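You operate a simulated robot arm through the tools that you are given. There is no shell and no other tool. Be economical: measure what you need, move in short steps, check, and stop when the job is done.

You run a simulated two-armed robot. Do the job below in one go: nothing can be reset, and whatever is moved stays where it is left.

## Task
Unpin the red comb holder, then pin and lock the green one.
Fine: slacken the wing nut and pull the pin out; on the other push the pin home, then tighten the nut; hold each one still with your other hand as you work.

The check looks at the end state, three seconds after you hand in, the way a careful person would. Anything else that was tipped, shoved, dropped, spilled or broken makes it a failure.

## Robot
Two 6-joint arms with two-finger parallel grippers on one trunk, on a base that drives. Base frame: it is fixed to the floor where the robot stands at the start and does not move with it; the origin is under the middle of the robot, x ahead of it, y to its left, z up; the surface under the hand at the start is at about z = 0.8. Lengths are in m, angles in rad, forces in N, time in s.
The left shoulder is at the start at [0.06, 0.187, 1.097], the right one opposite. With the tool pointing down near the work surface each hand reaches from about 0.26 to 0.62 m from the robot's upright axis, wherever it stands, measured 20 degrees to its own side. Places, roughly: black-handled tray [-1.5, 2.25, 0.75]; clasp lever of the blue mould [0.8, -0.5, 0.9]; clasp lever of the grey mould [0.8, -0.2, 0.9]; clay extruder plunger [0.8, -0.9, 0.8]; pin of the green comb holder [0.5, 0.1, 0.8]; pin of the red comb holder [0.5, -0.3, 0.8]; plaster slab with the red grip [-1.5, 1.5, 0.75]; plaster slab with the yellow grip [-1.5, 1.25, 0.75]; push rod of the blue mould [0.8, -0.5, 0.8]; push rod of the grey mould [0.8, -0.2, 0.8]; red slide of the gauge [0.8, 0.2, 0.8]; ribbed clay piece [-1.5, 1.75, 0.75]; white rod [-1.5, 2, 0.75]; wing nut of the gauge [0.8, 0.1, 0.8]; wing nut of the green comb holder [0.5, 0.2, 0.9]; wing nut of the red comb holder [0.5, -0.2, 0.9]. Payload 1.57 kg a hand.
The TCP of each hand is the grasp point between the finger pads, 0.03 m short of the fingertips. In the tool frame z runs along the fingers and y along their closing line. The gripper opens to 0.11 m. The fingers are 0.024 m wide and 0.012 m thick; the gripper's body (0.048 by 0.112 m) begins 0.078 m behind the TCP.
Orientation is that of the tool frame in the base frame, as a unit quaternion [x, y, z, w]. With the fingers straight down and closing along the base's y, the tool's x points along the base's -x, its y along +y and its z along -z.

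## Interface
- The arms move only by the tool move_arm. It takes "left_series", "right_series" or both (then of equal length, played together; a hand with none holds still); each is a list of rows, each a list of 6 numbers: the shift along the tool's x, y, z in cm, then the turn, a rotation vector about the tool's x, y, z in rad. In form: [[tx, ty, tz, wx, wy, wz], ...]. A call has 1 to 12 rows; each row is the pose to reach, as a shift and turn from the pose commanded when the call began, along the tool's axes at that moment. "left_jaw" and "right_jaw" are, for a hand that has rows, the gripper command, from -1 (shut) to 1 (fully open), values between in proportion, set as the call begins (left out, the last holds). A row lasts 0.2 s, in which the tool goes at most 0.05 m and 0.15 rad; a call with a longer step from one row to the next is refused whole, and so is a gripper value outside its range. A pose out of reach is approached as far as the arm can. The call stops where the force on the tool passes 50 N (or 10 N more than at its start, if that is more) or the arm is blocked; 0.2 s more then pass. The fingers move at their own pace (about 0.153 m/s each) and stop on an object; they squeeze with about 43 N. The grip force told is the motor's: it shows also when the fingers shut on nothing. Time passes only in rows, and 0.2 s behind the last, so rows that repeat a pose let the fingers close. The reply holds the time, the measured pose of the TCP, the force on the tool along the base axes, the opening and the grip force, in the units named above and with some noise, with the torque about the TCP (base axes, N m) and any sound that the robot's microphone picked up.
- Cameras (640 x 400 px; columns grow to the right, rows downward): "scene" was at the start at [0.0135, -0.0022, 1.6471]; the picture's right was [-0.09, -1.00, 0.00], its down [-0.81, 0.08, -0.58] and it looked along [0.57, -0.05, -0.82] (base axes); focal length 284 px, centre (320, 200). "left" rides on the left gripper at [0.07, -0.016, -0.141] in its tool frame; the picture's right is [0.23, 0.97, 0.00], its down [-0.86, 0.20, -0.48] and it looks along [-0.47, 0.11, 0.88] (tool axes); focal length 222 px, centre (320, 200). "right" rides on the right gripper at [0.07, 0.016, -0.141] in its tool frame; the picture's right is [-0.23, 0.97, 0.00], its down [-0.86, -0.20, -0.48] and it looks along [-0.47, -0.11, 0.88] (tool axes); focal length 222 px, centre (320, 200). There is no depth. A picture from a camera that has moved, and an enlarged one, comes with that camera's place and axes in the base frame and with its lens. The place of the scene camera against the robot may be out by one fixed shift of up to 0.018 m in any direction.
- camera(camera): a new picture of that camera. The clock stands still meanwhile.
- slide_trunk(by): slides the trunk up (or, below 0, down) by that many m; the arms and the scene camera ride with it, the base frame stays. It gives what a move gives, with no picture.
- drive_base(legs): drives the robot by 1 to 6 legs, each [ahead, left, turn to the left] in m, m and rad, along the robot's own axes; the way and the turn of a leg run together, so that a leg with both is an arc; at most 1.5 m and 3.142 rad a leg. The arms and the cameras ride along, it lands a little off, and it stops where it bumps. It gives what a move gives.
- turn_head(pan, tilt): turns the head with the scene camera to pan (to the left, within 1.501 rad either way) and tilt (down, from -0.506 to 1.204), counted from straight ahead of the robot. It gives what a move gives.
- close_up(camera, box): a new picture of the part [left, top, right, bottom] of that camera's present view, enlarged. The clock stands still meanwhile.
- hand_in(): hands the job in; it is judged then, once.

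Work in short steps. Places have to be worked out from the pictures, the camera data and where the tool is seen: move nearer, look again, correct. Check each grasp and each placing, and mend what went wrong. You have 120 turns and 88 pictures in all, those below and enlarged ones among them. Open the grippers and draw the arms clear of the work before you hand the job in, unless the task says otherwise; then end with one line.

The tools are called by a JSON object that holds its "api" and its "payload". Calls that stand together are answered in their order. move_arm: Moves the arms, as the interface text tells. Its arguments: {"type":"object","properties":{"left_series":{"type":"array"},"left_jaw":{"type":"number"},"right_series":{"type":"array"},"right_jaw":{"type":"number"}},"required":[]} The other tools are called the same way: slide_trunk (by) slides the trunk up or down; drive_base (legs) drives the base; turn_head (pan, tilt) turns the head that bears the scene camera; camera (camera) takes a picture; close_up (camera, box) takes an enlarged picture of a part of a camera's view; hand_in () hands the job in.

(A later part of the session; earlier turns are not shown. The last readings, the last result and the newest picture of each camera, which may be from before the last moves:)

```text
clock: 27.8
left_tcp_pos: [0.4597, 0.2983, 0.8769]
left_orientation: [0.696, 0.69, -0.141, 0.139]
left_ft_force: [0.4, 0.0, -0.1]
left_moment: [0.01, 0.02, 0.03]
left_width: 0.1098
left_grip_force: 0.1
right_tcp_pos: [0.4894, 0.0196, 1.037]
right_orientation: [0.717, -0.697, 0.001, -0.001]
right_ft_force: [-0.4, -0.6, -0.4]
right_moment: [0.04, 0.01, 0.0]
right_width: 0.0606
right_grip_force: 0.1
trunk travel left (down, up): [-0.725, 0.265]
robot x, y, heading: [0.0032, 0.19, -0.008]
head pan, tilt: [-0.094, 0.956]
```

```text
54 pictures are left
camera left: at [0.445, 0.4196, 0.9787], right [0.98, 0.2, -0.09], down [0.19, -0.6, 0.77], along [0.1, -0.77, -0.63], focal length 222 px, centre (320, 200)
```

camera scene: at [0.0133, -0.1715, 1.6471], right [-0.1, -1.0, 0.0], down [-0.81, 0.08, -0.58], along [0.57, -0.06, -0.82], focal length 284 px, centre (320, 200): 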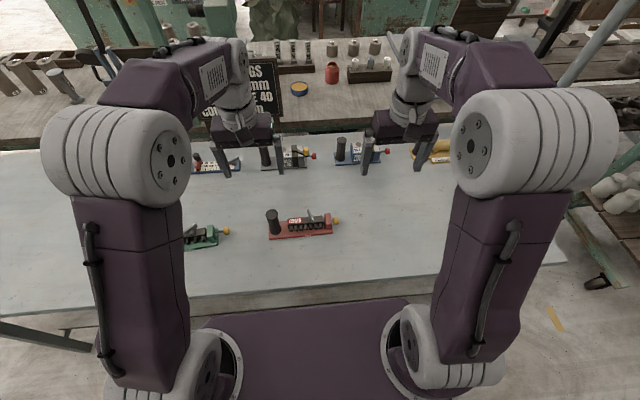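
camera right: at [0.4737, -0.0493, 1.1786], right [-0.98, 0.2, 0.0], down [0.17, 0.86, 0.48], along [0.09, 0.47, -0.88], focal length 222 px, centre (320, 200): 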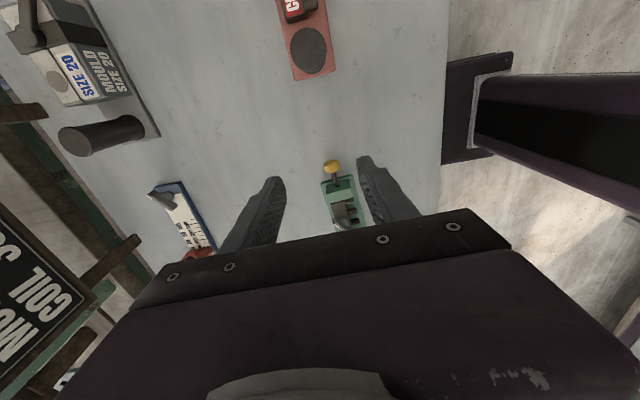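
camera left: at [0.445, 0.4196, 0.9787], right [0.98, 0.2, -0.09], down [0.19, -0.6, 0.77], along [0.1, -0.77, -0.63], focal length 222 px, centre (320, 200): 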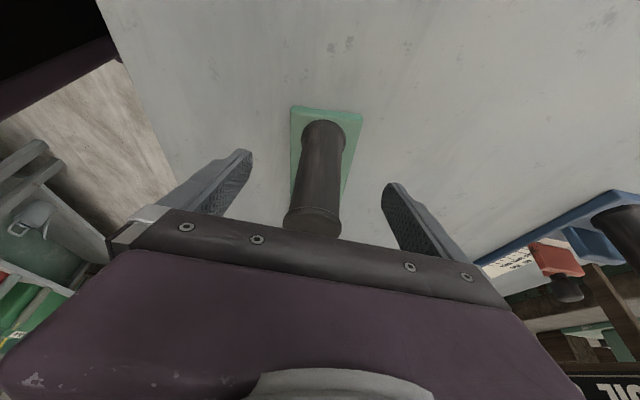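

Centred as before, so I'll close on the green post.

{"api": "move_arm", "payload": {"left_series": [[0, 0, 0, 0, 0, 0], [0, 0, 0, 0, 0, 0], [0, 0, 0, 0, 0, 0]], "left_jaw": -1}}

{"api": "close_up", "payload": {"camera": "right", "box": [260, 120, 420, 220]}}

{"api": "close_up", "payload": {"camera": "scene", "box": [250, 200, 350, 262]}}

```text
clock: 28.6
left_tcp_pos: [0.4607, 0.3002, 0.8764]
left_orientation: [0.696, 0.691, -0.14, 0.14]
left_ft_force: [1.5, -1.4, 0.9]
left_moment: [-0.12, -0.04, 0.2]
left_width: 0.0331
left_grip_force: 40.9
right_tcp_pos: [0.489, 0.0201, 1.0363]
right_orientation: [0.717, -0.697, 0.0, 0.0]
right_ft_force: [1.0, -0.2, 0.6]
right_moment: [0.02, 0.02, 0.02]
right_width: 0.0603
right_grip_force: 0.1
trunk travel left (down, up): [-0.725, 0.265]
robot x, y, heading: [0.0006, 0.1917, -0.012]
head pan, tilt: [-0.094, 0.956]
```

```text
4.00 times, centred on (340, 170) of right
camera zoom: at [0.4739, -0.0487, 1.1787], right [-0.98, 0.2, 0.0], down [0.17, 0.86, 0.48], along [0.09, 0.47, -0.88], focal length 888 px, centre (240, 320)
```

zoom: 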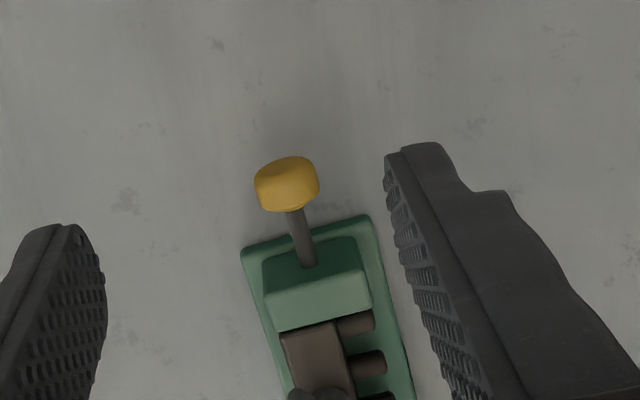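

```text
6.40 times, centred on (300, 231) of scene
camera zoom: at [0.0157, 0.1909, 1.6471], right [-0.1, -0.99, 0.0], down [-0.81, 0.08, -0.58], along [0.57, -0.06, -0.82], focal length 1816 px, centre (448, 2)
```

zoom: 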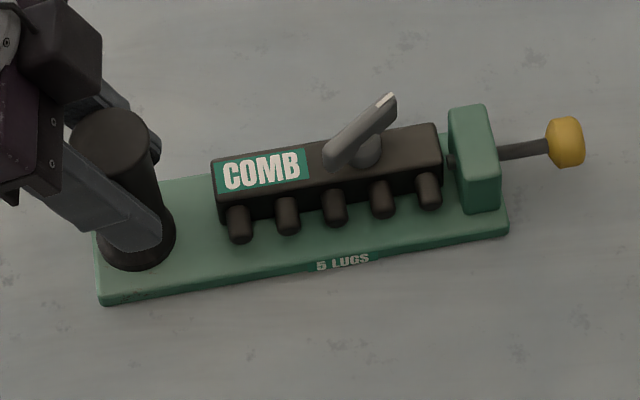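

The green post is held, and its pin and nut look just like the red's drawn state. I'll bring the right hand over the knob, aligned to the 5° yaw, and down to grasp height.

{"api": "move_arm", "payload": {"right_series": [[-2.5, 0.4, 1, 0, 0, -0.03], [-5.2, 0.85, 3, 0, 0, -0.055], [-5.2, 0.85, 7, 0, 0, -0.055], [-5.2, 0.85, 11, 0, 0, -0.055], [-5.2, 0.85, 14, 0, 0, -0.055]]}}

{"api": "close_up", "payload": {"camera": "right", "box": [220, 110, 420, 235]}}

```text
clock: 29.8
left_tcp_pos: [0.4601, 0.3, 0.8771]
left_orientation: [0.696, 0.69, -0.141, 0.14]
left_ft_force: [0.1, 0.1, 0.6]
left_moment: [-0.15, -0.07, 0.2]
left_width: 0.0332
left_grip_force: 41.4
right_tcp_pos: [0.4767, 0.0714, 0.9004]
right_orientation: [0.737, -0.676, 0.0, 0.0]
right_ft_force: [-0.2, 0.1, 0.2]
right_moment: [-0.01, 0.02, 0.0]
right_width: 0.0606
right_grip_force: 0.1
trunk travel left (down, up): [-0.725, 0.265]
robot x, y, heading: [0.0016, 0.1893, -0.012]
head pan, tilt: [-0.094, 0.956]
```

```text
3.20 times, centred on (320, 172) of right
camera zoom: at [0.466, 0.0028, 1.0417], right [-0.99, 0.14, 0.0], down [0.13, 0.87, 0.48], along [0.07, 0.47, -0.88], focal length 711 px, centre (320, 288)
```

zoom: 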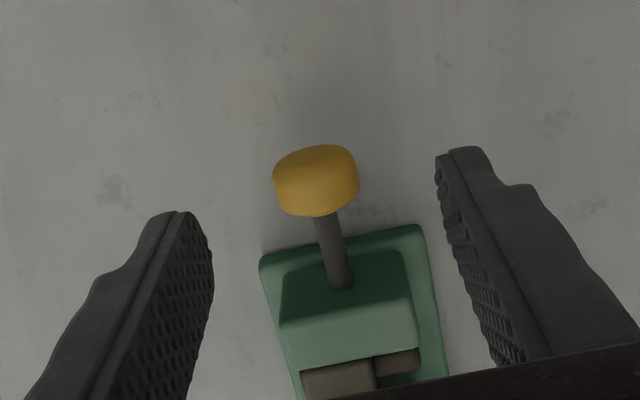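

The knob is at (0.478, 0.077), lined up between the fingers. I'll lower 5.6 cm and close.

{"api": "move_arm", "payload": {"right_series": [[0, 0, 2.5, 0, 0, 0], [0, 0, 4.5, 0, 0, 0], [0, 0, 5.6, 0, 0, 0]]}}

{"api": "move_arm", "payload": {"right_series": [[0, 0, 0, 0, 0, 0], [0, 0, 0, 0, 0, 0], [0, 0, 0, 0, 0, 0]], "right_jaw": -1}}

{"api": "close_up", "payload": {"camera": "right", "box": [220, 130, 420, 255]}}

```text
clock: 30.6
left_tcp_pos: [0.4597, 0.2989, 0.8749]
left_orientation: [0.696, 0.69, -0.142, 0.14]
left_ft_force: [0.7, 0.4, 0.2]
left_moment: [-0.11, -0.2, 0.19]
left_width: 0.0333
left_grip_force: 41.2
right_tcp_pos: [0.4782, 0.0734, 0.8411]
right_orientation: [0.737, -0.675, -0.001, -0.001]
right_ft_force: [0.4, -0.5, 0.6]
right_moment: [-0.05, -0.04, 0.0]
right_width: 0.0603
right_grip_force: 0.1
trunk travel left (down, up): [-0.725, 0.265]
robot x, y, heading: [0.0048, 0.1906, -0.015]
head pan, tilt: [-0.094, 0.956]
```

```text
clock: 31.4
left_tcp_pos: [0.46, 0.2993, 0.8777]
left_orientation: [0.696, 0.69, -0.141, 0.14]
left_ft_force: [-0.5, 0.9, 2.9]
left_moment: [-0.19, -0.06, 0.01]
left_width: 0.0333
left_grip_force: 40.8
right_tcp_pos: [0.4778, 0.074, 0.8421]
right_orientation: [0.736, -0.677, 0.0, -0.001]
right_ft_force: [0.6, -0.8, -0.6]
right_moment: [-0.1, -0.02, -0.14]
right_width: 0.0245
right_grip_force: 36.5
trunk travel left (down, up): [-0.725, 0.265]
robot x, y, heading: [-0.001, 0.1912, -0.002]
head pan, tilt: [-0.094, 0.956]
```

```text
3.20 times, centred on (320, 192) of right
camera zoom: at [0.4669, 0.0031, 0.9844], right [-0.99, 0.14, 0.0], down [0.13, 0.87, 0.48], along [0.07, 0.47, -0.88], focal length 711 px, centre (320, 224)
```

zoom: 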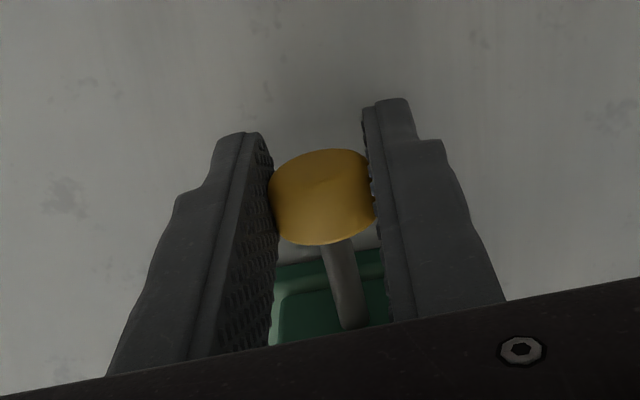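

The knob is gripped and the tool axis matches the pin axis. Pushing in along tool −x.

{"api": "move_arm", "payload": {"right_series": [[-0.5, 0, 0, 0, 0, 0], [-1.0, 0, 0, 0, 0, 0], [-1.5, 0, 0, 0, 0, 0], [-2.0, 0, 0, 0, 0, 0], [-2.4, 0, 0, 0, 0, 0]]}}

{"api": "close_up", "payload": {"camera": "scene", "box": [250, 190, 350, 252]}}

```text
clock: 32.6
left_tcp_pos: [0.4595, 0.2994, 0.8779]
left_orientation: [0.696, 0.69, -0.139, 0.14]
left_ft_force: [-0.2, 10.7, -0.2]
left_moment: [0.6, 0.67, 0.45]
left_width: 0.0334
left_grip_force: 41.2
right_tcp_pos: [0.4759, 0.0956, 0.8426]
right_orientation: [0.736, -0.677, 0.002, -0.001]
right_ft_force: [1.5, -17.6, 22.9]
right_moment: [0.3, -0.02, -0.02]
right_width: 0.0245
right_grip_force: 36.1
trunk travel left (down, up): [-0.725, 0.265]
robot x, y, heading: [0.0014, 0.1948, -0.01]
head pan, tilt: [-0.094, 0.956]
```

```text
6.40 times, centred on (300, 221) of scene
camera zoom: at [0.0134, 0.1898, 1.6473], right [-0.1, -0.99, 0.0], down [-0.81, 0.08, -0.58], along [0.57, -0.06, -0.82], focal length 1816 px, centre (448, 66)
```

zoom: 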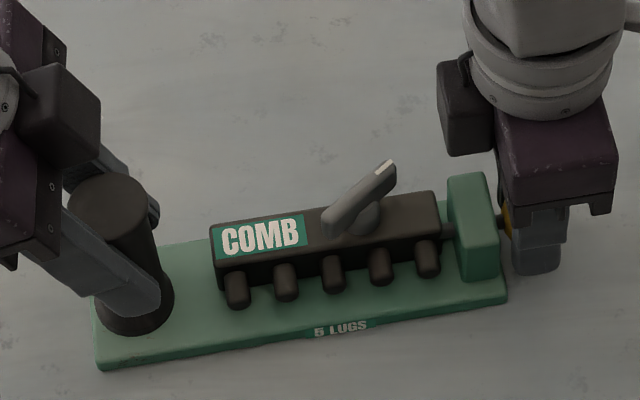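

The pin is nearly home, but a 23 N upward force suggests the fingertips met the base plate's edge. I'll release, rise 6 mm, shift 4 mm outward and regrip.

{"api": "move_arm", "payload": {"right_series": [[-2.4, 0, 0, 0, 0, 0], [-2.4, 0, 0, 0, 0, 0]], "right_jaw": -0.3}}

```text
clock: 33.1
left_tcp_pos: [0.46, 0.3033, 0.8757]
left_orientation: [0.696, 0.69, -0.139, 0.141]
left_ft_force: [-0.1, 3.7, 0.1]
left_moment: [-0.49, 0.18, -0.11]
left_width: 0.0334
left_grip_force: 41.5
right_tcp_pos: [0.473, 0.1167, 0.8403]
right_orientation: [0.736, -0.677, -0.001, 0.006]
right_ft_force: [0.3, -1.0, -0.5]
right_moment: [-0.01, -0.01, -0.03]
right_width: 0.0388
right_grip_force: 0.6
trunk travel left (down, up): [-0.725, 0.265]
robot x, y, heading: [-0.0029, 0.1931, -0.011]
head pan, tilt: [-0.094, 0.956]
stopped in row 2 (left hand): the force on the tool passed its limit at 55 N (the readings are from after the stop); the commanded pose is now the measured one
```

That row was relative to the call's start, so it pushed a further 2 cm by mistake and stopped at the force limit. I'll look at what it did before moving.

{"api": "camera", "payload": {"camera": "right"}}

{"api": "close_up", "payload": {"camera": "scene", "box": [250, 190, 350, 252]}}

{"api": "camera", "payload": {"camera": "left"}}

```text
48 pictures are left
camera right: at [0.4634, 0.0474, 0.983], right [-0.99, 0.14, 0.01], down [0.13, 0.87, 0.47], along [0.06, 0.47, -0.88], focal length 222 px, centre (320, 200)
```

right: 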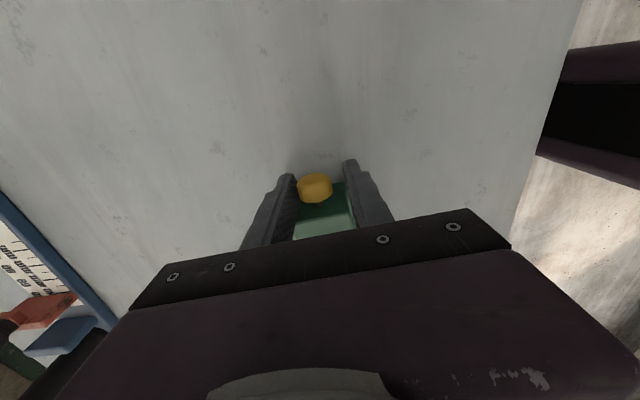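

```text
6.40 times, centred on (300, 221) of scene
camera zoom: at [0.0158, 0.1918, 1.6469], right [-0.1, -0.99, 0.0], down [-0.81, 0.08, -0.58], along [0.57, -0.06, -0.82], focal length 1816 px, centre (448, 66)
```

zoom: 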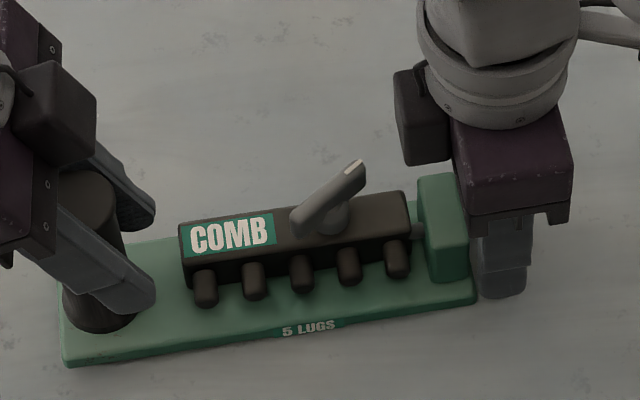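

```text
46 pictures are left
camera left: at [0.4454, 0.4228, 0.9796], right [0.98, 0.2, -0.08], down [0.19, -0.61, 0.77], along [0.11, -0.77, -0.63], focal length 222 px, centre (320, 200)
```

left: 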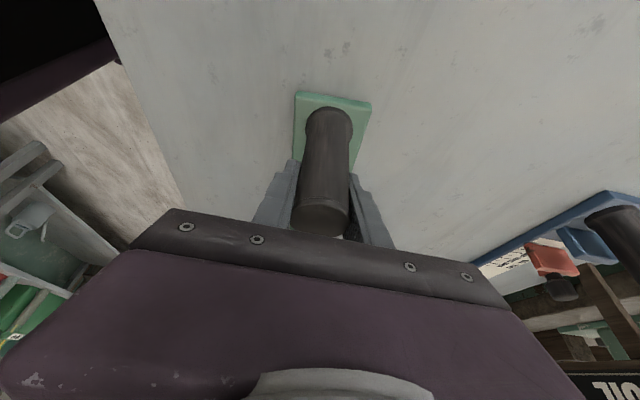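

The green holder slid about 1.7 cm along its axis in the left grip; it's still upright. I'll back the right hand out and up, then check the pin and re-seat the left grip.

{"api": "move_arm", "payload": {"right_series": [[0.3, 0, 0, 0, 0, 0], [0.3, 0, 0, 0, 0, 0], [0.3, 0, -3, 0, 0, 0], [0.8, 0, -6, 0, 0, 0]], "right_jaw": 0.1}}

{"api": "close_up", "payload": {"camera": "right", "box": [240, 110, 400, 210]}}

{"api": "close_up", "payload": {"camera": "scene", "box": [250, 190, 350, 252]}}

```text
clock: 34.1
left_tcp_pos: [0.4606, 0.3024, 0.8772]
left_orientation: [0.696, 0.691, -0.138, 0.141]
left_ft_force: [-1.3, -0.3, -0.1]
left_moment: [0.21, 0.06, -0.05]
left_width: 0.0332
left_grip_force: 41.5
right_tcp_pos: [0.4748, 0.1079, 0.9006]
right_orientation: [0.737, -0.676, -0.001, 0.004]
right_ft_force: [-0.5, 0.2, -0.1]
right_moment: [0.01, 0.02, -0.03]
right_width: 0.0607
right_grip_force: 0.1
trunk travel left (down, up): [-0.725, 0.265]
robot x, y, heading: [0.0026, 0.1954, -0.011]
head pan, tilt: [-0.094, 0.956]
```

```text
4.00 times, centred on (320, 160) of right
camera zoom: at [0.4647, 0.0387, 1.0427], right [-0.99, 0.15, 0.01], down [0.13, 0.87, 0.47], along [0.06, 0.47, -0.88], focal length 888 px, centre (320, 360)
```

zoom: 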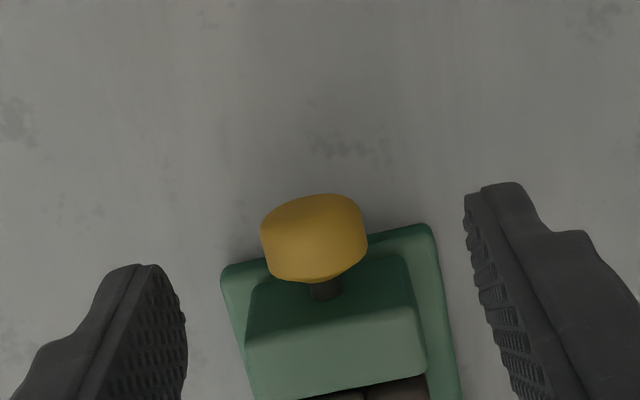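

```text
6.40 times, centred on (300, 221) of scene
camera zoom: at [0.0155, 0.1907, 1.647], right [-0.1, -0.99, 0.0], down [-0.81, 0.08, -0.58], along [0.57, -0.06, -0.82], focal length 1816 px, centre (448, 66)
```

zoom: 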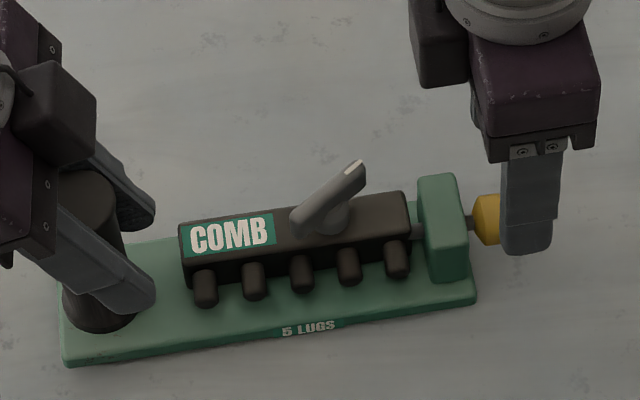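

The knob sits about as close to the block as the red's did when pinned, so the pin is at or very near home. I'll re-seat the left hand centred on the post, 1.5 cm further along +y.

{"api": "move_arm", "payload": {"left_series": [[0, 0, 0, 0, 0, 0], [0, 0, 0, 0, 0, 0], [0.7, 0, -0.3, 0, 0, 0], [1.43, 0, -0.6, 0, 0, 0], [1.43, 0, -0.6, 0, 0, 0]], "left_jaw": 0.2}}

{"api": "camera", "payload": {"camera": "left"}}

```text
clock: 35.3
left_tcp_pos: [0.4601, 0.3198, 0.8761]
left_orientation: [0.696, 0.691, -0.138, 0.141]
left_ft_force: [-0.5, 0.0, 0.0]
left_moment: [0.0, 0.01, 0.02]
left_width: 0.0659
left_grip_force: 0.0
right_tcp_pos: [0.4748, 0.1092, 0.9]
right_orientation: [0.736, -0.677, -0.001, 0.005]
right_ft_force: [0.2, -0.2, -0.2]
right_moment: [-0.02, -0.02, -0.01]
right_width: 0.0603
right_grip_force: 0.1
trunk travel left (down, up): [-0.725, 0.265]
robot x, y, heading: [0.0002, 0.1933, -0.013]
head pan, tilt: [-0.094, 0.956]
```

```text
43 pictures are left
camera left: at [0.4446, 0.4385, 0.9792], right [0.98, 0.2, -0.08], down [0.19, -0.61, 0.77], along [0.11, -0.77, -0.63], focal length 222 px, centre (320, 200)
```

left: 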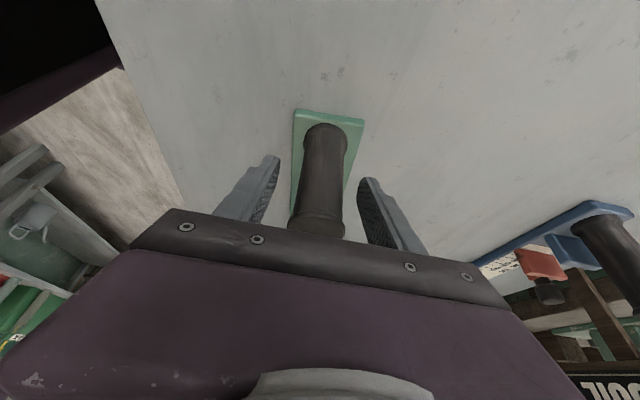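

The post is centred again. I'll close, then drag the holder gently back by the 1.65 cm it slipped.

{"api": "move_arm", "payload": {"left_series": [[0, 0, 0, 0, 0, 0], [0, 0, 0, 0, 0, 0], [0, 0, 0, 0, 0, 0]], "left_jaw": -1}}

{"api": "move_arm", "payload": {"left_series": [[-0.4, 0.04, 0.17, 0, 0, 0], [-0.8, 0.07, 0.34, 0, 0, 0], [-1.2, 0.1, 0.5, 0, 0, 0], [-1.52, 0.14, 0.64, 0, 0, 0]]}}

{"api": "close_up", "payload": {"camera": "scene", "box": [250, 200, 350, 262]}}

```text
clock: 36.1
left_tcp_pos: [0.4595, 0.3193, 0.8776]
left_orientation: [0.696, 0.69, -0.139, 0.141]
left_ft_force: [0.7, 0.2, 1.1]
left_moment: [-0.1, 0.16, 0.21]
left_width: 0.0333
left_grip_force: 41.1
right_tcp_pos: [0.4735, 0.1083, 0.9004]
right_orientation: [0.736, -0.677, -0.001, 0.005]
right_ft_force: [-1.0, -1.1, -0.1]
right_moment: [-0.01, 0.03, -0.01]
right_width: 0.0607
right_grip_force: 0.2
trunk travel left (down, up): [-0.725, 0.265]
robot x, y, heading: [0.0002, 0.1917, -0.01]
head pan, tilt: [-0.094, 0.956]
```

```text
clock: 37.1
left_tcp_pos: [0.4635, 0.302, 0.8785]
left_orientation: [0.695, 0.691, -0.138, 0.14]
left_ft_force: [-0.3, 0.5, 0.0]
left_moment: [0.36, 0.01, -0.02]
left_width: 0.0333
left_grip_force: 41.3
right_tcp_pos: [0.4757, 0.1079, 0.9006]
right_orientation: [0.736, -0.677, -0.001, 0.005]
right_ft_force: [0.1, -0.1, -0.4]
right_moment: [0.03, -0.01, 0.01]
right_width: 0.0604
right_grip_force: 0.1
trunk travel left (down, up): [-0.725, 0.265]
robot x, y, heading: [0.0028, 0.1964, -0.012]
head pan, tilt: [-0.094, 0.956]
```

```text
6.40 times, centred on (300, 231) of scene
camera zoom: at [0.0161, 0.1908, 1.647], right [-0.1, -0.99, 0.0], down [-0.81, 0.08, -0.58], along [0.57, -0.06, -0.82], focal length 1816 px, centre (448, 2)
```

zoom: 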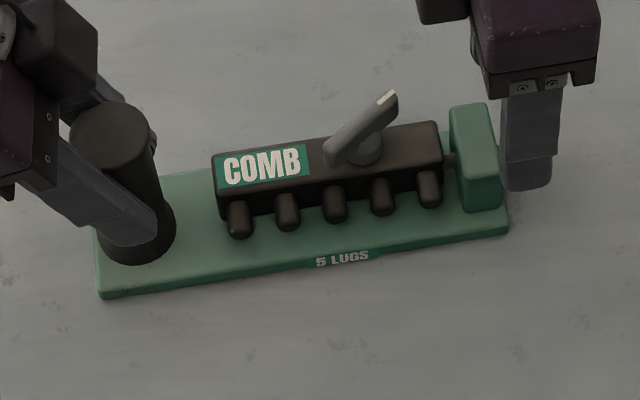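

The holder is back within a pixel of its original place. I'll view the knob with the right camera to place the hand for a gentle confirming push.

{"api": "move_arm", "payload": {"right_series": [[0.8, 0, 0, 0, 0, 0], [1.6, 0, 0, 0, 0, 0]]}}

{"api": "close_up", "payload": {"camera": "right", "box": [220, 110, 420, 235]}}

```text
clock: 37.7
left_tcp_pos: [0.4644, 0.3021, 0.8766]
left_orientation: [0.696, 0.691, -0.138, 0.14]
left_ft_force: [0.5, 0.0, -0.4]
left_moment: [0.43, 0.04, 0.02]
left_width: 0.0334
left_grip_force: 40.9
right_tcp_pos: [0.4748, 0.0934, 0.9011]
right_orientation: [0.736, -0.677, -0.001, 0.005]
right_ft_force: [-1.2, -0.3, -0.5]
right_moment: [0.02, -0.01, 0.03]
right_width: 0.0605
right_grip_force: 0.1
trunk travel left (down, up): [-0.725, 0.265]
robot x, y, heading: [0.0047, 0.1938, -0.012]
head pan, tilt: [-0.094, 0.956]
```

```text
3.20 times, centred on (320, 172) of right
camera zoom: at [0.4651, 0.0236, 1.0435], right [-0.99, 0.15, 0.01], down [0.13, 0.87, 0.47], along [0.06, 0.47, -0.88], focal length 711 px, centre (320, 288)
```

zoom: 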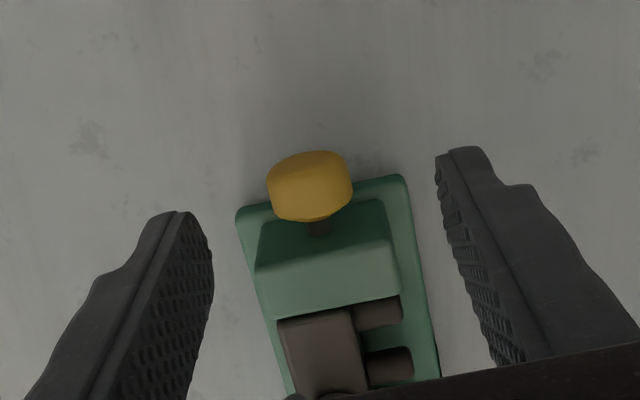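

The knob is at y≈0.099, only about 2.3 cm of travel against the red's 2.8, so the pin may be ~5 mm short. I'll regrip it higher, with fingertips at z≈0.822 above the base plate.

{"api": "move_arm", "payload": {"right_series": [[0, -0.15, 2.5, 0, 0, 0], [0, -0.15, 4.8, 0, 0, 0]]}}

{"api": "move_arm", "payload": {"right_series": [[0, 0, 0, 0, 0, 0], [0, 0, 0, 0, 0, 0], [0, 0, 0, 0, 0, 0]], "right_jaw": -1}}

```text
clock: 38.3
left_tcp_pos: [0.4638, 0.3024, 0.8768]
left_orientation: [0.695, 0.691, -0.139, 0.141]
left_ft_force: [-0.1, 0.2, 0.1]
left_moment: [0.39, 0.04, 0.03]
left_width: 0.033
left_grip_force: 41.0
right_tcp_pos: [0.4775, 0.0941, 0.8519]
right_orientation: [0.737, -0.676, -0.002, 0.005]
right_ft_force: [-1.0, 0.2, 0.0]
right_moment: [0.02, 0.0, -0.05]
right_width: 0.0603
right_grip_force: 0.1
trunk travel left (down, up): [-0.725, 0.265]
robot x, y, heading: [0.0027, 0.1903, -0.01]
head pan, tilt: [-0.094, 0.956]
```

```text
clock: 39.1
left_tcp_pos: [0.4623, 0.3017, 0.8768]
left_orientation: [0.696, 0.691, -0.139, 0.139]
left_ft_force: [-1.3, 1.2, 0.3]
left_moment: [-0.19, 0.17, -0.08]
left_width: 0.0333
left_grip_force: 41.8
right_tcp_pos: [0.4769, 0.094, 0.8528]
right_orientation: [0.736, -0.677, 0.0, 0.005]
right_ft_force: [3.1, -0.6, 0.2]
right_moment: [-0.1, -0.11, -0.37]
right_width: 0.0245
right_grip_force: 36.7
trunk travel left (down, up): [-0.725, 0.265]
robot x, y, heading: [0.0022, 0.1948, -0.013]
head pan, tilt: [-0.094, 0.956]
```

Gripped. I'll push in by small steps, watching the force.

{"api": "move_arm", "payload": {"right_series": [[-0.15, 0, 0, 0, 0, 0], [-0.3, 0, 0, 0, 0, 0]]}}

```text
clock: 39.7
left_tcp_pos: [0.4632, 0.3033, 0.8772]
left_orientation: [0.696, 0.69, -0.138, 0.141]
left_ft_force: [-3.6, 19.6, 4.2]
left_moment: [-0.6, 0.32, -0.09]
left_width: 0.0333
left_grip_force: 41.3
right_tcp_pos: [0.4769, 0.0954, 0.8522]
right_orientation: [0.736, -0.677, -0.002, 0.006]
right_ft_force: [4.1, -19.0, -3.6]
right_moment: [-0.31, -0.25, -0.57]
right_width: 0.0246
right_grip_force: 36.7
trunk travel left (down, up): [-0.725, 0.265]
robot x, y, heading: [0.002, 0.1942, -0.009]
head pan, tilt: [-0.094, 0.956]
```

It's 19 N after about 1.5 mm, which looks like a hard stop. I'll add one small push to confirm, and look.

{"api": "move_arm", "payload": {"right_series": [[-0.15, 0, 0, 0, 0, 0], [-0.15, 0, 0, 0, 0, 0]]}}

{"api": "close_up", "payload": {"camera": "scene", "box": [300, 200, 350, 231]}}

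{"api": "close_up", "payload": {"camera": "right", "box": [270, 160, 370, 222]}}

```text
clock: 40.3
left_tcp_pos: [0.4625, 0.3029, 0.8765]
left_orientation: [0.695, 0.691, -0.137, 0.141]
left_ft_force: [-2.5, 32.8, 0.9]
left_moment: [0.76, 0.15, 0.36]
left_width: 0.0332
left_grip_force: 40.6
right_tcp_pos: [0.4767, 0.0973, 0.8534]
right_orientation: [0.736, -0.677, -0.002, 0.006]
right_ft_force: [2.3, -32.6, -0.3]
right_moment: [-0.67, -0.09, -0.35]
right_width: 0.0248
right_grip_force: 36.7
trunk travel left (down, up): [-0.725, 0.265]
robot x, y, heading: [0.0047, 0.1957, -0.009]
head pan, tilt: [-0.094, 0.956]
```

```text
12.80 times, centred on (325, 216) of scene
camera zoom: at [0.016, 0.191, 1.6471], right [-0.1, -0.99, 0.0], down [-0.81, 0.08, -0.58], along [0.57, -0.06, -0.82], focal length 3631 px, centre (256, 2)
```

zoom: 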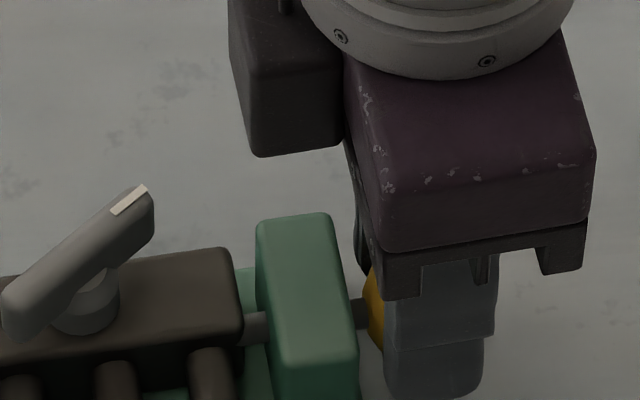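

```text
6.40 times, centred on (320, 191) of right
camera zoom: at [0.4669, 0.028, 0.9947], right [-0.99, 0.14, 0.01], down [0.13, 0.87, 0.47], along [0.06, 0.47, -0.88], focal length 1422 px, centre (320, 258)
```

zoom: 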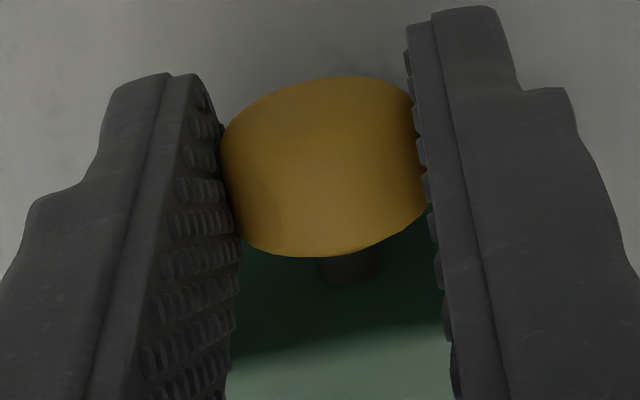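

Rising force without travel and a smaller gap than the red's pinned state: the pin is home. I'll ease off, release and rise straight up.

{"api": "move_arm", "payload": {"right_series": [[0.25, 0, 0, 0, 0, 0], [0.25, 0, 0, 0, 0, 0]]}}

{"api": "move_arm", "payload": {"right_series": [[0, 0, 0, 0, 0, 0], [0, 0, 0, 0, 0, 0], [0, 0, -4, 0, 0, 0], [0, 0, -8, 0, 0, 0], [0, 0, -12, 0, 0, 0], [-3, 0, -15, 0, 0, 0]], "right_jaw": 0.1}}

{"api": "close_up", "payload": {"camera": "right", "box": [240, 100, 440, 225]}}

{"api": "close_up", "payload": {"camera": "scene", "box": [250, 200, 350, 262]}}

```text
clock: 40.9
left_tcp_pos: [0.4637, 0.3025, 0.8787]
left_orientation: [0.696, 0.69, -0.139, 0.14]
left_ft_force: [0.3, 20.5, 0.4]
left_moment: [0.52, -0.07, 0.61]
left_width: 0.0331
left_grip_force: 41.5
right_tcp_pos: [0.476, 0.0976, 0.8529]
right_orientation: [0.736, -0.677, -0.001, 0.004]
right_ft_force: [-0.7, -19.1, -0.2]
right_moment: [-0.65, 0.03, -0.23]
right_width: 0.0248
right_grip_force: 36.6
trunk travel left (down, up): [-0.725, 0.265]
robot x, y, heading: [-0.0015, 0.1925, -0.012]
head pan, tilt: [-0.094, 0.956]
```

```text
clock: 42.3
left_tcp_pos: [0.462, 0.303, 0.8776]
left_orientation: [0.696, 0.691, -0.138, 0.141]
left_ft_force: [-0.2, 0.7, -0.4]
left_moment: [0.38, -0.02, 0.0]
left_width: 0.0332
left_grip_force: 41.5
right_tcp_pos: [0.4739, 0.1299, 1.0021]
right_orientation: [0.736, -0.677, 0.0, 0.005]
right_ft_force: [0.1, 0.8, 0.0]
right_moment: [0.0, 0.02, 0.01]
right_width: 0.0603
right_grip_force: 0.1
trunk travel left (down, up): [-0.725, 0.265]
robot x, y, heading: [0.0003, 0.1927, -0.011]
head pan, tilt: [-0.094, 0.956]
```

```text
3.20 times, centred on (340, 162) of right
camera zoom: at [0.4644, 0.0602, 1.1447], right [-0.99, 0.14, 0.01], down [0.13, 0.87, 0.47], along [0.06, 0.47, -0.88], focal length 711 px, centre (256, 320)
```

zoom: 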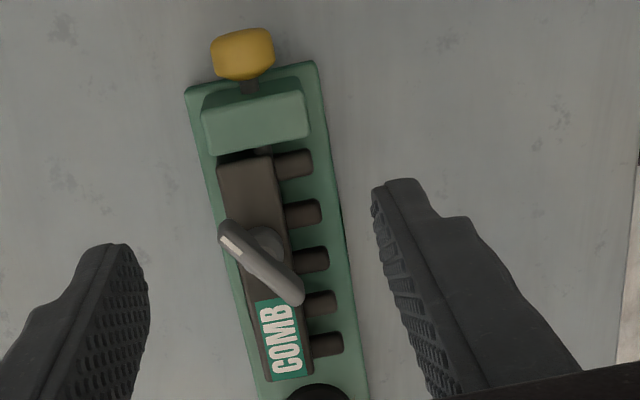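

```text
6.40 times, centred on (300, 231) of scene
camera zoom: at [0.015, 0.193, 1.647], right [-0.1, -0.99, 0.0], down [-0.81, 0.08, -0.58], along [0.57, -0.06, -0.82], focal length 1816 px, centre (448, 2)
```

zoom: 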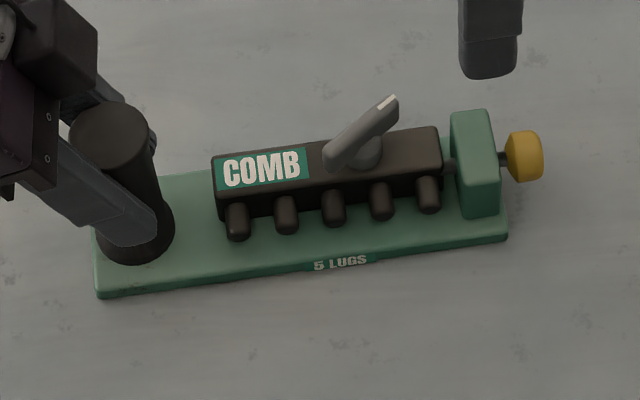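

The pin is home. The nut's bar is centred at about (0.477, 0.1855), lying at −54° in the base frame. I'll bring the right hand over it, rotate −0.54 about the tool's z, and stop just above.

{"api": "move_arm", "payload": {"right_series": [[-1.5, -0.2, 0, 0, 0, -0.13], [-3, -0.4, 0, 0, 0, -0.26], [-4.5, -0.6, 1, 0, 0, -0.4], [-5.46, -0.7, 3, 0, 0, -0.54], [-5.46, -0.7, 6, 0, 0, -0.54]]}}

{"api": "close_up", "payload": {"camera": "right", "box": [220, 110, 420, 235]}}

```text
clock: 43.5
left_tcp_pos: [0.4636, 0.3021, 0.8773]
left_orientation: [0.696, 0.691, -0.139, 0.14]
left_ft_force: [-0.3, 0.8, -0.5]
left_moment: [0.15, 0.06, -0.05]
left_width: 0.0333
left_grip_force: 40.8
right_tcp_pos: [0.476, 0.1795, 0.9444]
right_orientation: [0.891, -0.455, -0.003, 0.004]
right_ft_force: [0.8, -0.5, -0.5]
right_moment: [-0.01, -0.01, -0.02]
right_width: 0.0603
right_grip_force: 0.0
trunk travel left (down, up): [-0.725, 0.265]
robot x, y, heading: [0.0053, 0.1952, -0.011]
head pan, tilt: [-0.094, 0.956]
```

```text
3.20 times, centred on (320, 172) of right
camera zoom: at [0.505, 0.1147, 1.0855], right [-0.92, -0.39, 0.01], down [-0.34, 0.81, 0.48], along [-0.19, 0.44, -0.88], focal length 711 px, centre (320, 288)
```

zoom: 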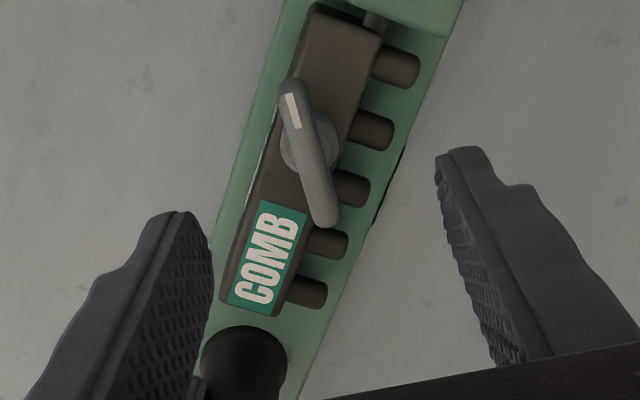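

The bar is at −53° with its centre at about (0.478, 0.184), and the fingers are aligned with it. I'll lower 6.3 cm around it and close.

{"api": "move_arm", "payload": {"right_series": [[-0.15, -0.2, 2, 0, 0, 0], [-0.15, -0.2, 4.5, 0, 0, 0], [-0.15, -0.2, 6.3, 0, 0, 0]]}}

{"api": "close_up", "payload": {"camera": "right", "box": [220, 110, 420, 235]}}

```text
clock: 44.3
left_tcp_pos: [0.4628, 0.3018, 0.8772]
left_orientation: [0.696, 0.691, -0.137, 0.14]
left_ft_force: [-0.2, -0.4, 0.1]
left_moment: [0.14, 0.06, -0.03]
left_width: 0.0333
left_grip_force: 41.1
right_tcp_pos: [0.48, 0.1839, 0.8805]
right_orientation: [0.89, -0.456, -0.002, 0.005]
right_ft_force: [0.3, -0.4, 0.5]
right_moment: [-0.01, 0.0, 0.01]
right_width: 0.0606
right_grip_force: 0.1
trunk travel left (down, up): [-0.725, 0.265]
robot x, y, heading: [0.0007, 0.1915, -0.013]
head pan, tilt: [-0.094, 0.956]
```

```text
3.20 times, centred on (320, 172) of right
camera zoom: at [0.5067, 0.1186, 1.0216], right [-0.92, -0.38, 0.01], down [-0.33, 0.81, 0.48], along [-0.19, 0.44, -0.88], focal length 711 px, centre (320, 288)
```

zoom: 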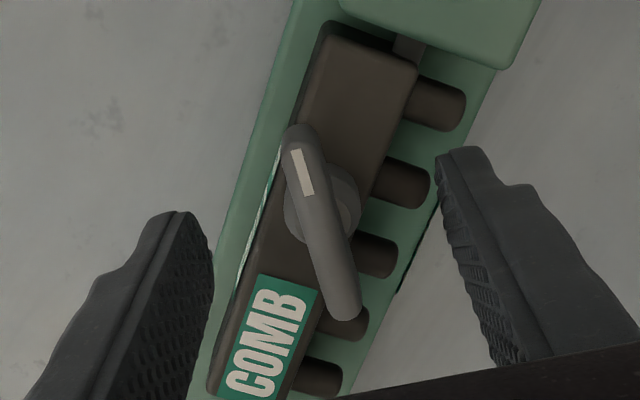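

Bar astride, no contact. Closing.

{"api": "move_arm", "payload": {"right_series": [[0, 0, 0, 0, 0, 0], [0, 0, 0, 0, 0, 0], [0, 0, 0, 0, 0, 0]], "right_jaw": -1}}

{"api": "move_arm", "payload": {"right_series": [[0, 0, 0, 0, 0, 0.1], [0, 0, 0, 0, 0, 0.2], [0, 0, 0, 0, 0, 0.3]]}}

{"api": "close_up", "payload": {"camera": "right", "box": [220, 110, 420, 235]}}

```text
clock: 45.1
left_tcp_pos: [0.463, 0.3024, 0.8775]
left_orientation: [0.696, 0.691, -0.138, 0.14]
left_ft_force: [4.0, 4.0, -0.5]
left_moment: [-0.1, 0.35, 0.6]
left_width: 0.0332
left_grip_force: 41.0
right_tcp_pos: [0.4783, 0.1825, 0.8801]
right_orientation: [0.89, -0.456, -0.002, 0.005]
right_ft_force: [-3.0, -4.1, -0.5]
right_moment: [0.33, -0.33, 0.01]
right_width: 0.0089
right_grip_force: 27.7
trunk travel left (down, up): [-0.725, 0.265]
robot x, y, heading: [0.0039, 0.1917, -0.008]
head pan, tilt: [-0.094, 0.956]
```

```text
clock: 45.9
left_tcp_pos: [0.4628, 0.3012, 0.8779]
left_orientation: [0.696, 0.69, -0.138, 0.14]
left_ft_force: [6.9, 0.1, -0.2]
left_moment: [-0.06, 0.27, 0.74]
left_width: 0.033
left_grip_force: 41.1
right_tcp_pos: [0.4784, 0.1822, 0.8782]
right_orientation: [0.812, -0.584, -0.002, 0.005]
right_ft_force: [-6.8, -0.3, -0.2]
right_moment: [0.39, -0.21, 0.04]
right_width: 0.0086
right_grip_force: 27.4
trunk travel left (down, up): [-0.725, 0.265]
robot x, y, heading: [0.0006, 0.1932, -0.009]
head pan, tilt: [-0.094, 0.956]
```

```text
3.20 times, centred on (320, 172) of right
camera zoom: at [0.4856, 0.1128, 1.0218], right [-1.0, -0.09, 0.01], down [-0.08, 0.88, 0.47], along [-0.05, 0.47, -0.88], focal length 711 px, centre (320, 288)
```

zoom: 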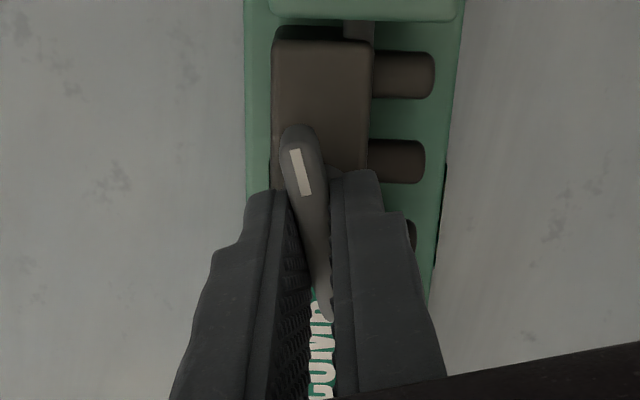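

The nut follows in the tightening direction (clockwise from above). Continuing.

{"api": "move_arm", "payload": {"right_series": [[0, 0.05, 0, 0, 0, 0.14], [0, 0.05, 0, 0, 0, 0.28], [0, 0.05, 0, 0, 0, 0.42], [0, 0.05, 0, 0, 0, 0.56], [0, 0.05, 0, 0, 0, 0.7], [0, 0.05, 0, 0, 0, 0.84], [0, 0.05, 0, 0, 0, 0.98]]}}

```text
clock: 47.5
left_tcp_pos: [0.4636, 0.3026, 0.8771]
left_orientation: [0.697, 0.69, -0.138, 0.139]
left_ft_force: [-0.6, -1.6, -0.6]
left_moment: [0.23, 0.54, -0.24]
left_width: 0.0331
left_grip_force: 40.9
right_tcp_pos: [0.4784, 0.1832, 0.8794]
right_orientation: [-0.44, 0.898, 0.0, -0.005]
right_ft_force: [1.9, 1.4, 1.6]
right_moment: [0.19, -0.49, 0.17]
right_width: 0.0085
right_grip_force: 27.5
trunk travel left (down, up): [-0.725, 0.265]
robot x, y, heading: [-0.0011, 0.1956, -0.01]
head pan, tilt: [-0.094, 0.956]
```

Low torque still. The red's locked angle is about 0.6 rad further, so I'll go on until the torque rises.

{"api": "move_arm", "payload": {"right_series": [[0, 0, 0, 0, 0, 0.12], [0, 0, 0, 0, 0, 0.24], [0, 0, 0, 0, 0, 0.36], [0, 0, 0, 0, 0, 0.48], [0, 0, 0, 0, 0, 0.58]]}}

```text
clock: 48.7
left_tcp_pos: [0.4629, 0.3031, 0.8765]
left_orientation: [0.696, 0.69, -0.139, 0.14]
left_ft_force: [-4.3, 6.5, -3.8]
left_moment: [0.27, 0.43, -0.18]
left_width: 0.0331
left_grip_force: 40.7
right_tcp_pos: [0.4765, 0.1818, 0.8793]
right_orientation: [-0.164, 0.986, -0.003, -0.005]
right_ft_force: [5.3, -7.5, 7.7]
right_moment: [0.17, -0.36, 0.03]
right_width: 0.0087
right_grip_force: 27.3
trunk travel left (down, up): [-0.725, 0.265]
robot x, y, heading: [0.0005, 0.1941, -0.015]
head pan, tilt: [-0.094, 0.956]
```

{"api": "move_arm", "payload": {"right_series": [[0, 0.05, 0, 0, 0, 0.1], [0, 0.05, 0, 0, 0, 0.2], [0, 0.05, 0, 0, 0, 0.3]]}}

{"api": "close_up", "payload": {"camera": "right", "box": [220, 110, 420, 235]}}

```text
clock: 49.5
left_tcp_pos: [0.4643, 0.303, 0.8784]
left_orientation: [0.696, 0.691, -0.136, 0.14]
left_ft_force: [5.7, 11.2, -8.2]
left_moment: [0.53, -0.31, 0.18]
left_width: 0.0331
left_grip_force: 41.1
right_tcp_pos: [0.4766, 0.1823, 0.879]
right_orientation: [-0.016, 1.0, -0.003, -0.004]
right_ft_force: [-0.8, -12.4, 21.1]
right_moment: [0.02, 0.59, 0.91]
right_width: 0.014
right_grip_force: 30.3
trunk travel left (down, up): [-0.725, 0.265]
robot x, y, heading: [0.0039, 0.1921, -0.009]
head pan, tilt: [-0.094, 0.956]
```

```text
3.20 times, centred on (320, 172) of right
camera zoom: at [0.4071, 0.1978, 1.0215], right [0.19, 0.98, -0.01], down [0.87, -0.17, 0.47], along [0.46, -0.1, -0.88], focal length 711 px, centre (320, 288)
```

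zoom: 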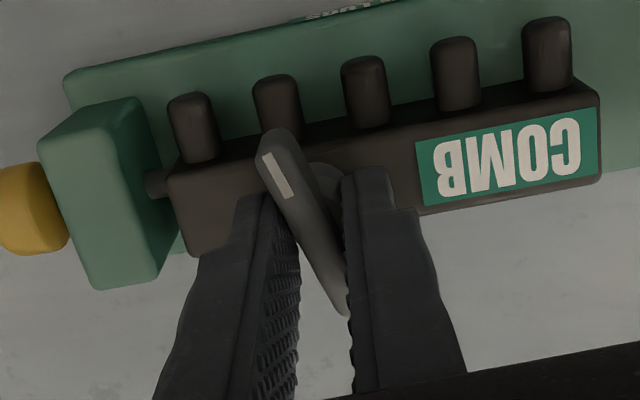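

The bar hit its stop: torque 0.91 N m and the gripper skewed on the bar, so the nut is tight. I'll ease the twist off, open and rise.

{"api": "move_arm", "payload": {"right_series": [[0, 0, 0, 0, 0, -0.1], [0, 0, 0, 0, 0, -0.15]]}}

{"api": "move_arm", "payload": {"right_series": [[0, 0, 0, 0, 0, 0], [0, 0, 0, 0, 0, 0], [0, 0, -3, 0, 0, 0], [0, 0, -7, 0, 0, 0], [0, 0, -11, 0, 0, 0], [1, -4, -15, 0, 0, 0], [2, -8, -18, 0, 0, 0]], "right_jaw": 0.1}}

{"api": "close_up", "payload": {"camera": "scene", "box": [250, 200, 350, 262]}}

{"api": "camera", "payload": {"camera": "right"}}

```text
clock: 50.1
left_tcp_pos: [0.4624, 0.3018, 0.8774]
left_orientation: [0.696, 0.691, -0.138, 0.141]
left_ft_force: [3.8, 19.2, -2.9]
left_moment: [0.06, 0.4, 0.25]
left_width: 0.033
left_grip_force: 40.7
right_tcp_pos: [0.4761, 0.1824, 0.8786]
right_orientation: [-0.092, 0.996, -0.004, -0.004]
right_ft_force: [-0.1, -17.8, 8.8]
right_moment: [0.19, -0.22, 0.6]
right_width: 0.01
right_grip_force: 28.1
trunk travel left (down, up): [-0.725, 0.265]
robot x, y, heading: [0.0023, 0.1937, -0.01]
head pan, tilt: [-0.094, 0.956]
```

```text
refused: row 6 steps farther than a row can; nothing moved
```

```text
6.40 times, centred on (300, 231) of scene
camera zoom: at [0.0157, 0.1912, 1.647], right [-0.1, -0.99, 0.0], down [-0.81, 0.08, -0.58], along [0.57, -0.06, -0.82], focal length 1816 px, centre (448, 2)
```

zoom: 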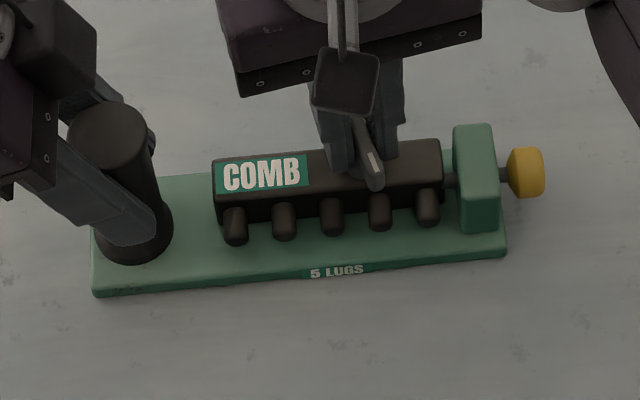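

```text
31 pictures are left
camera right: at [0.4053, 0.1871, 1.0208], right [0.04, 1.0, -0.01], down [0.88, -0.04, 0.47], along [0.47, -0.03, -0.88], focal length 222 px, centre (320, 200)
```

right: 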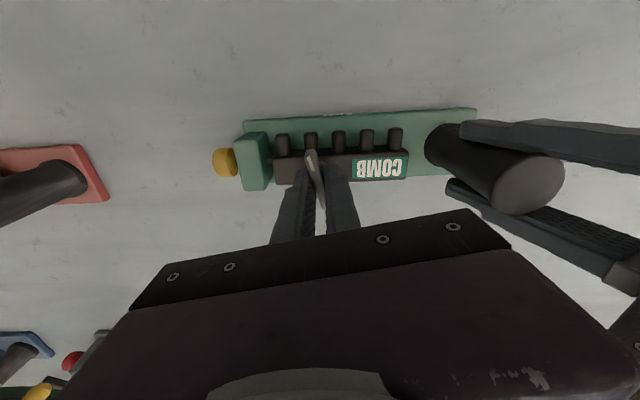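

The nut is locked, but the last bit of torque swung the holder about 0.06 rad round the post. While still holding the bar, I'll swing it back: 7 mm along +x with a matching turn.

{"api": "move_arm", "payload": {"right_series": [[-0.35, -0.1, 0, 0, 0, -0.03], [-0.7, -0.18, 0, 0, 0, -0.06], [-0.7, -0.18, 0, 0, 0, -0.06]]}}

{"api": "close_up", "payload": {"camera": "scene", "box": [250, 200, 350, 262]}}

```text
clock: 50.9
left_tcp_pos: [0.4632, 0.3015, 0.8784]
left_orientation: [0.697, 0.69, -0.137, 0.141]
left_ft_force: [15.5, 3.9, 0.1]
left_moment: [-0.11, -0.18, 0.97]
left_width: 0.0332
left_grip_force: 40.9
right_tcp_pos: [0.483, 0.1827, 0.8799]
right_orientation: [-0.122, 0.992, -0.002, -0.005]
right_ft_force: [-17.2, -3.7, 5.8]
right_moment: [0.18, 0.6, 0.77]
right_width: 0.0099
right_grip_force: 28.1
trunk travel left (down, up): [-0.725, 0.265]
robot x, y, heading: [0.001, 0.1956, -0.011]
head pan, tilt: [-0.094, 0.956]
```

```text
6.40 times, centred on (300, 231) of scene
camera zoom: at [0.0148, 0.1913, 1.6471], right [-0.1, -0.99, 0.0], down [-0.81, 0.08, -0.58], along [0.57, -0.06, -0.82], focal length 1816 px, centre (448, 2)
```

zoom: 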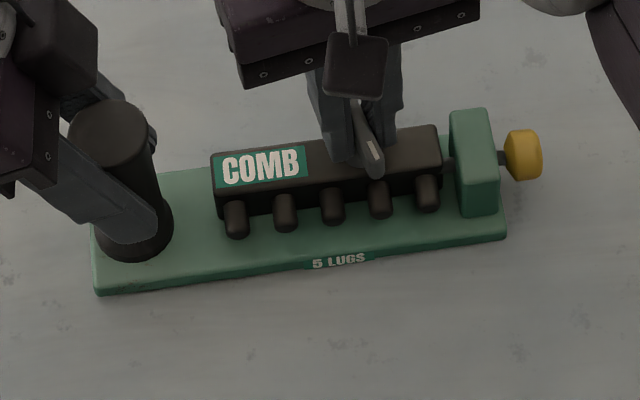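

Most of the swing is undone, about 0.02 rad left. One more small nudge of 3.5 mm.

{"api": "move_arm", "payload": {"right_series": [[-0.2, -0.03, 0, 0, 0, -0.02], [-0.35, -0.06, 0, 0, 0, -0.03], [-0.35, -0.06, 0, 0, 0, -0.03]]}}

{"api": "close_up", "payload": {"camera": "scene", "box": [250, 200, 350, 262]}}

```text
clock: 51.7
left_tcp_pos: [0.4617, 0.3014, 0.8773]
left_orientation: [0.696, 0.69, -0.138, 0.14]
left_ft_force: [12.2, -5.4, 0.1]
left_moment: [-0.27, -1.07, 0.56]
left_width: 0.0331
left_grip_force: 41.2
right_tcp_pos: [0.4873, 0.1832, 0.8793]
right_orientation: [-0.138, 0.99, -0.001, -0.005]
right_ft_force: [-12.6, 5.6, -0.3]
right_moment: [0.04, 0.98, 0.74]
right_width: 0.0103
right_grip_force: 28.5
trunk travel left (down, up): [-0.725, 0.265]
robot x, y, heading: [0.0058, 0.1953, -0.01]
head pan, tilt: [-0.094, 0.956]
```

```text
6.40 times, centred on (300, 231) of scene
camera zoom: at [0.0161, 0.1909, 1.647], right [-0.1, -0.99, 0.0], down [-0.81, 0.08, -0.58], along [0.57, -0.06, -0.82], focal length 1816 px, centre (448, 2)
```

zoom: 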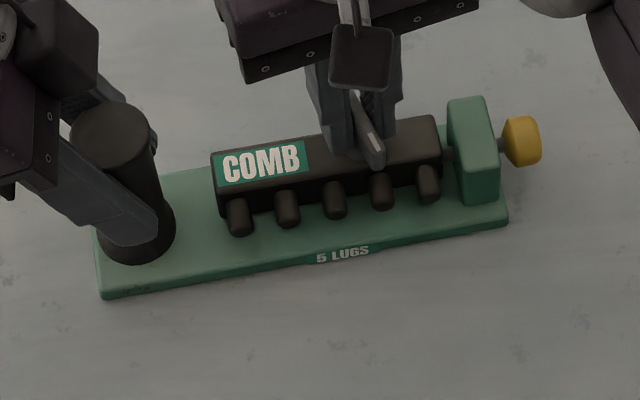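

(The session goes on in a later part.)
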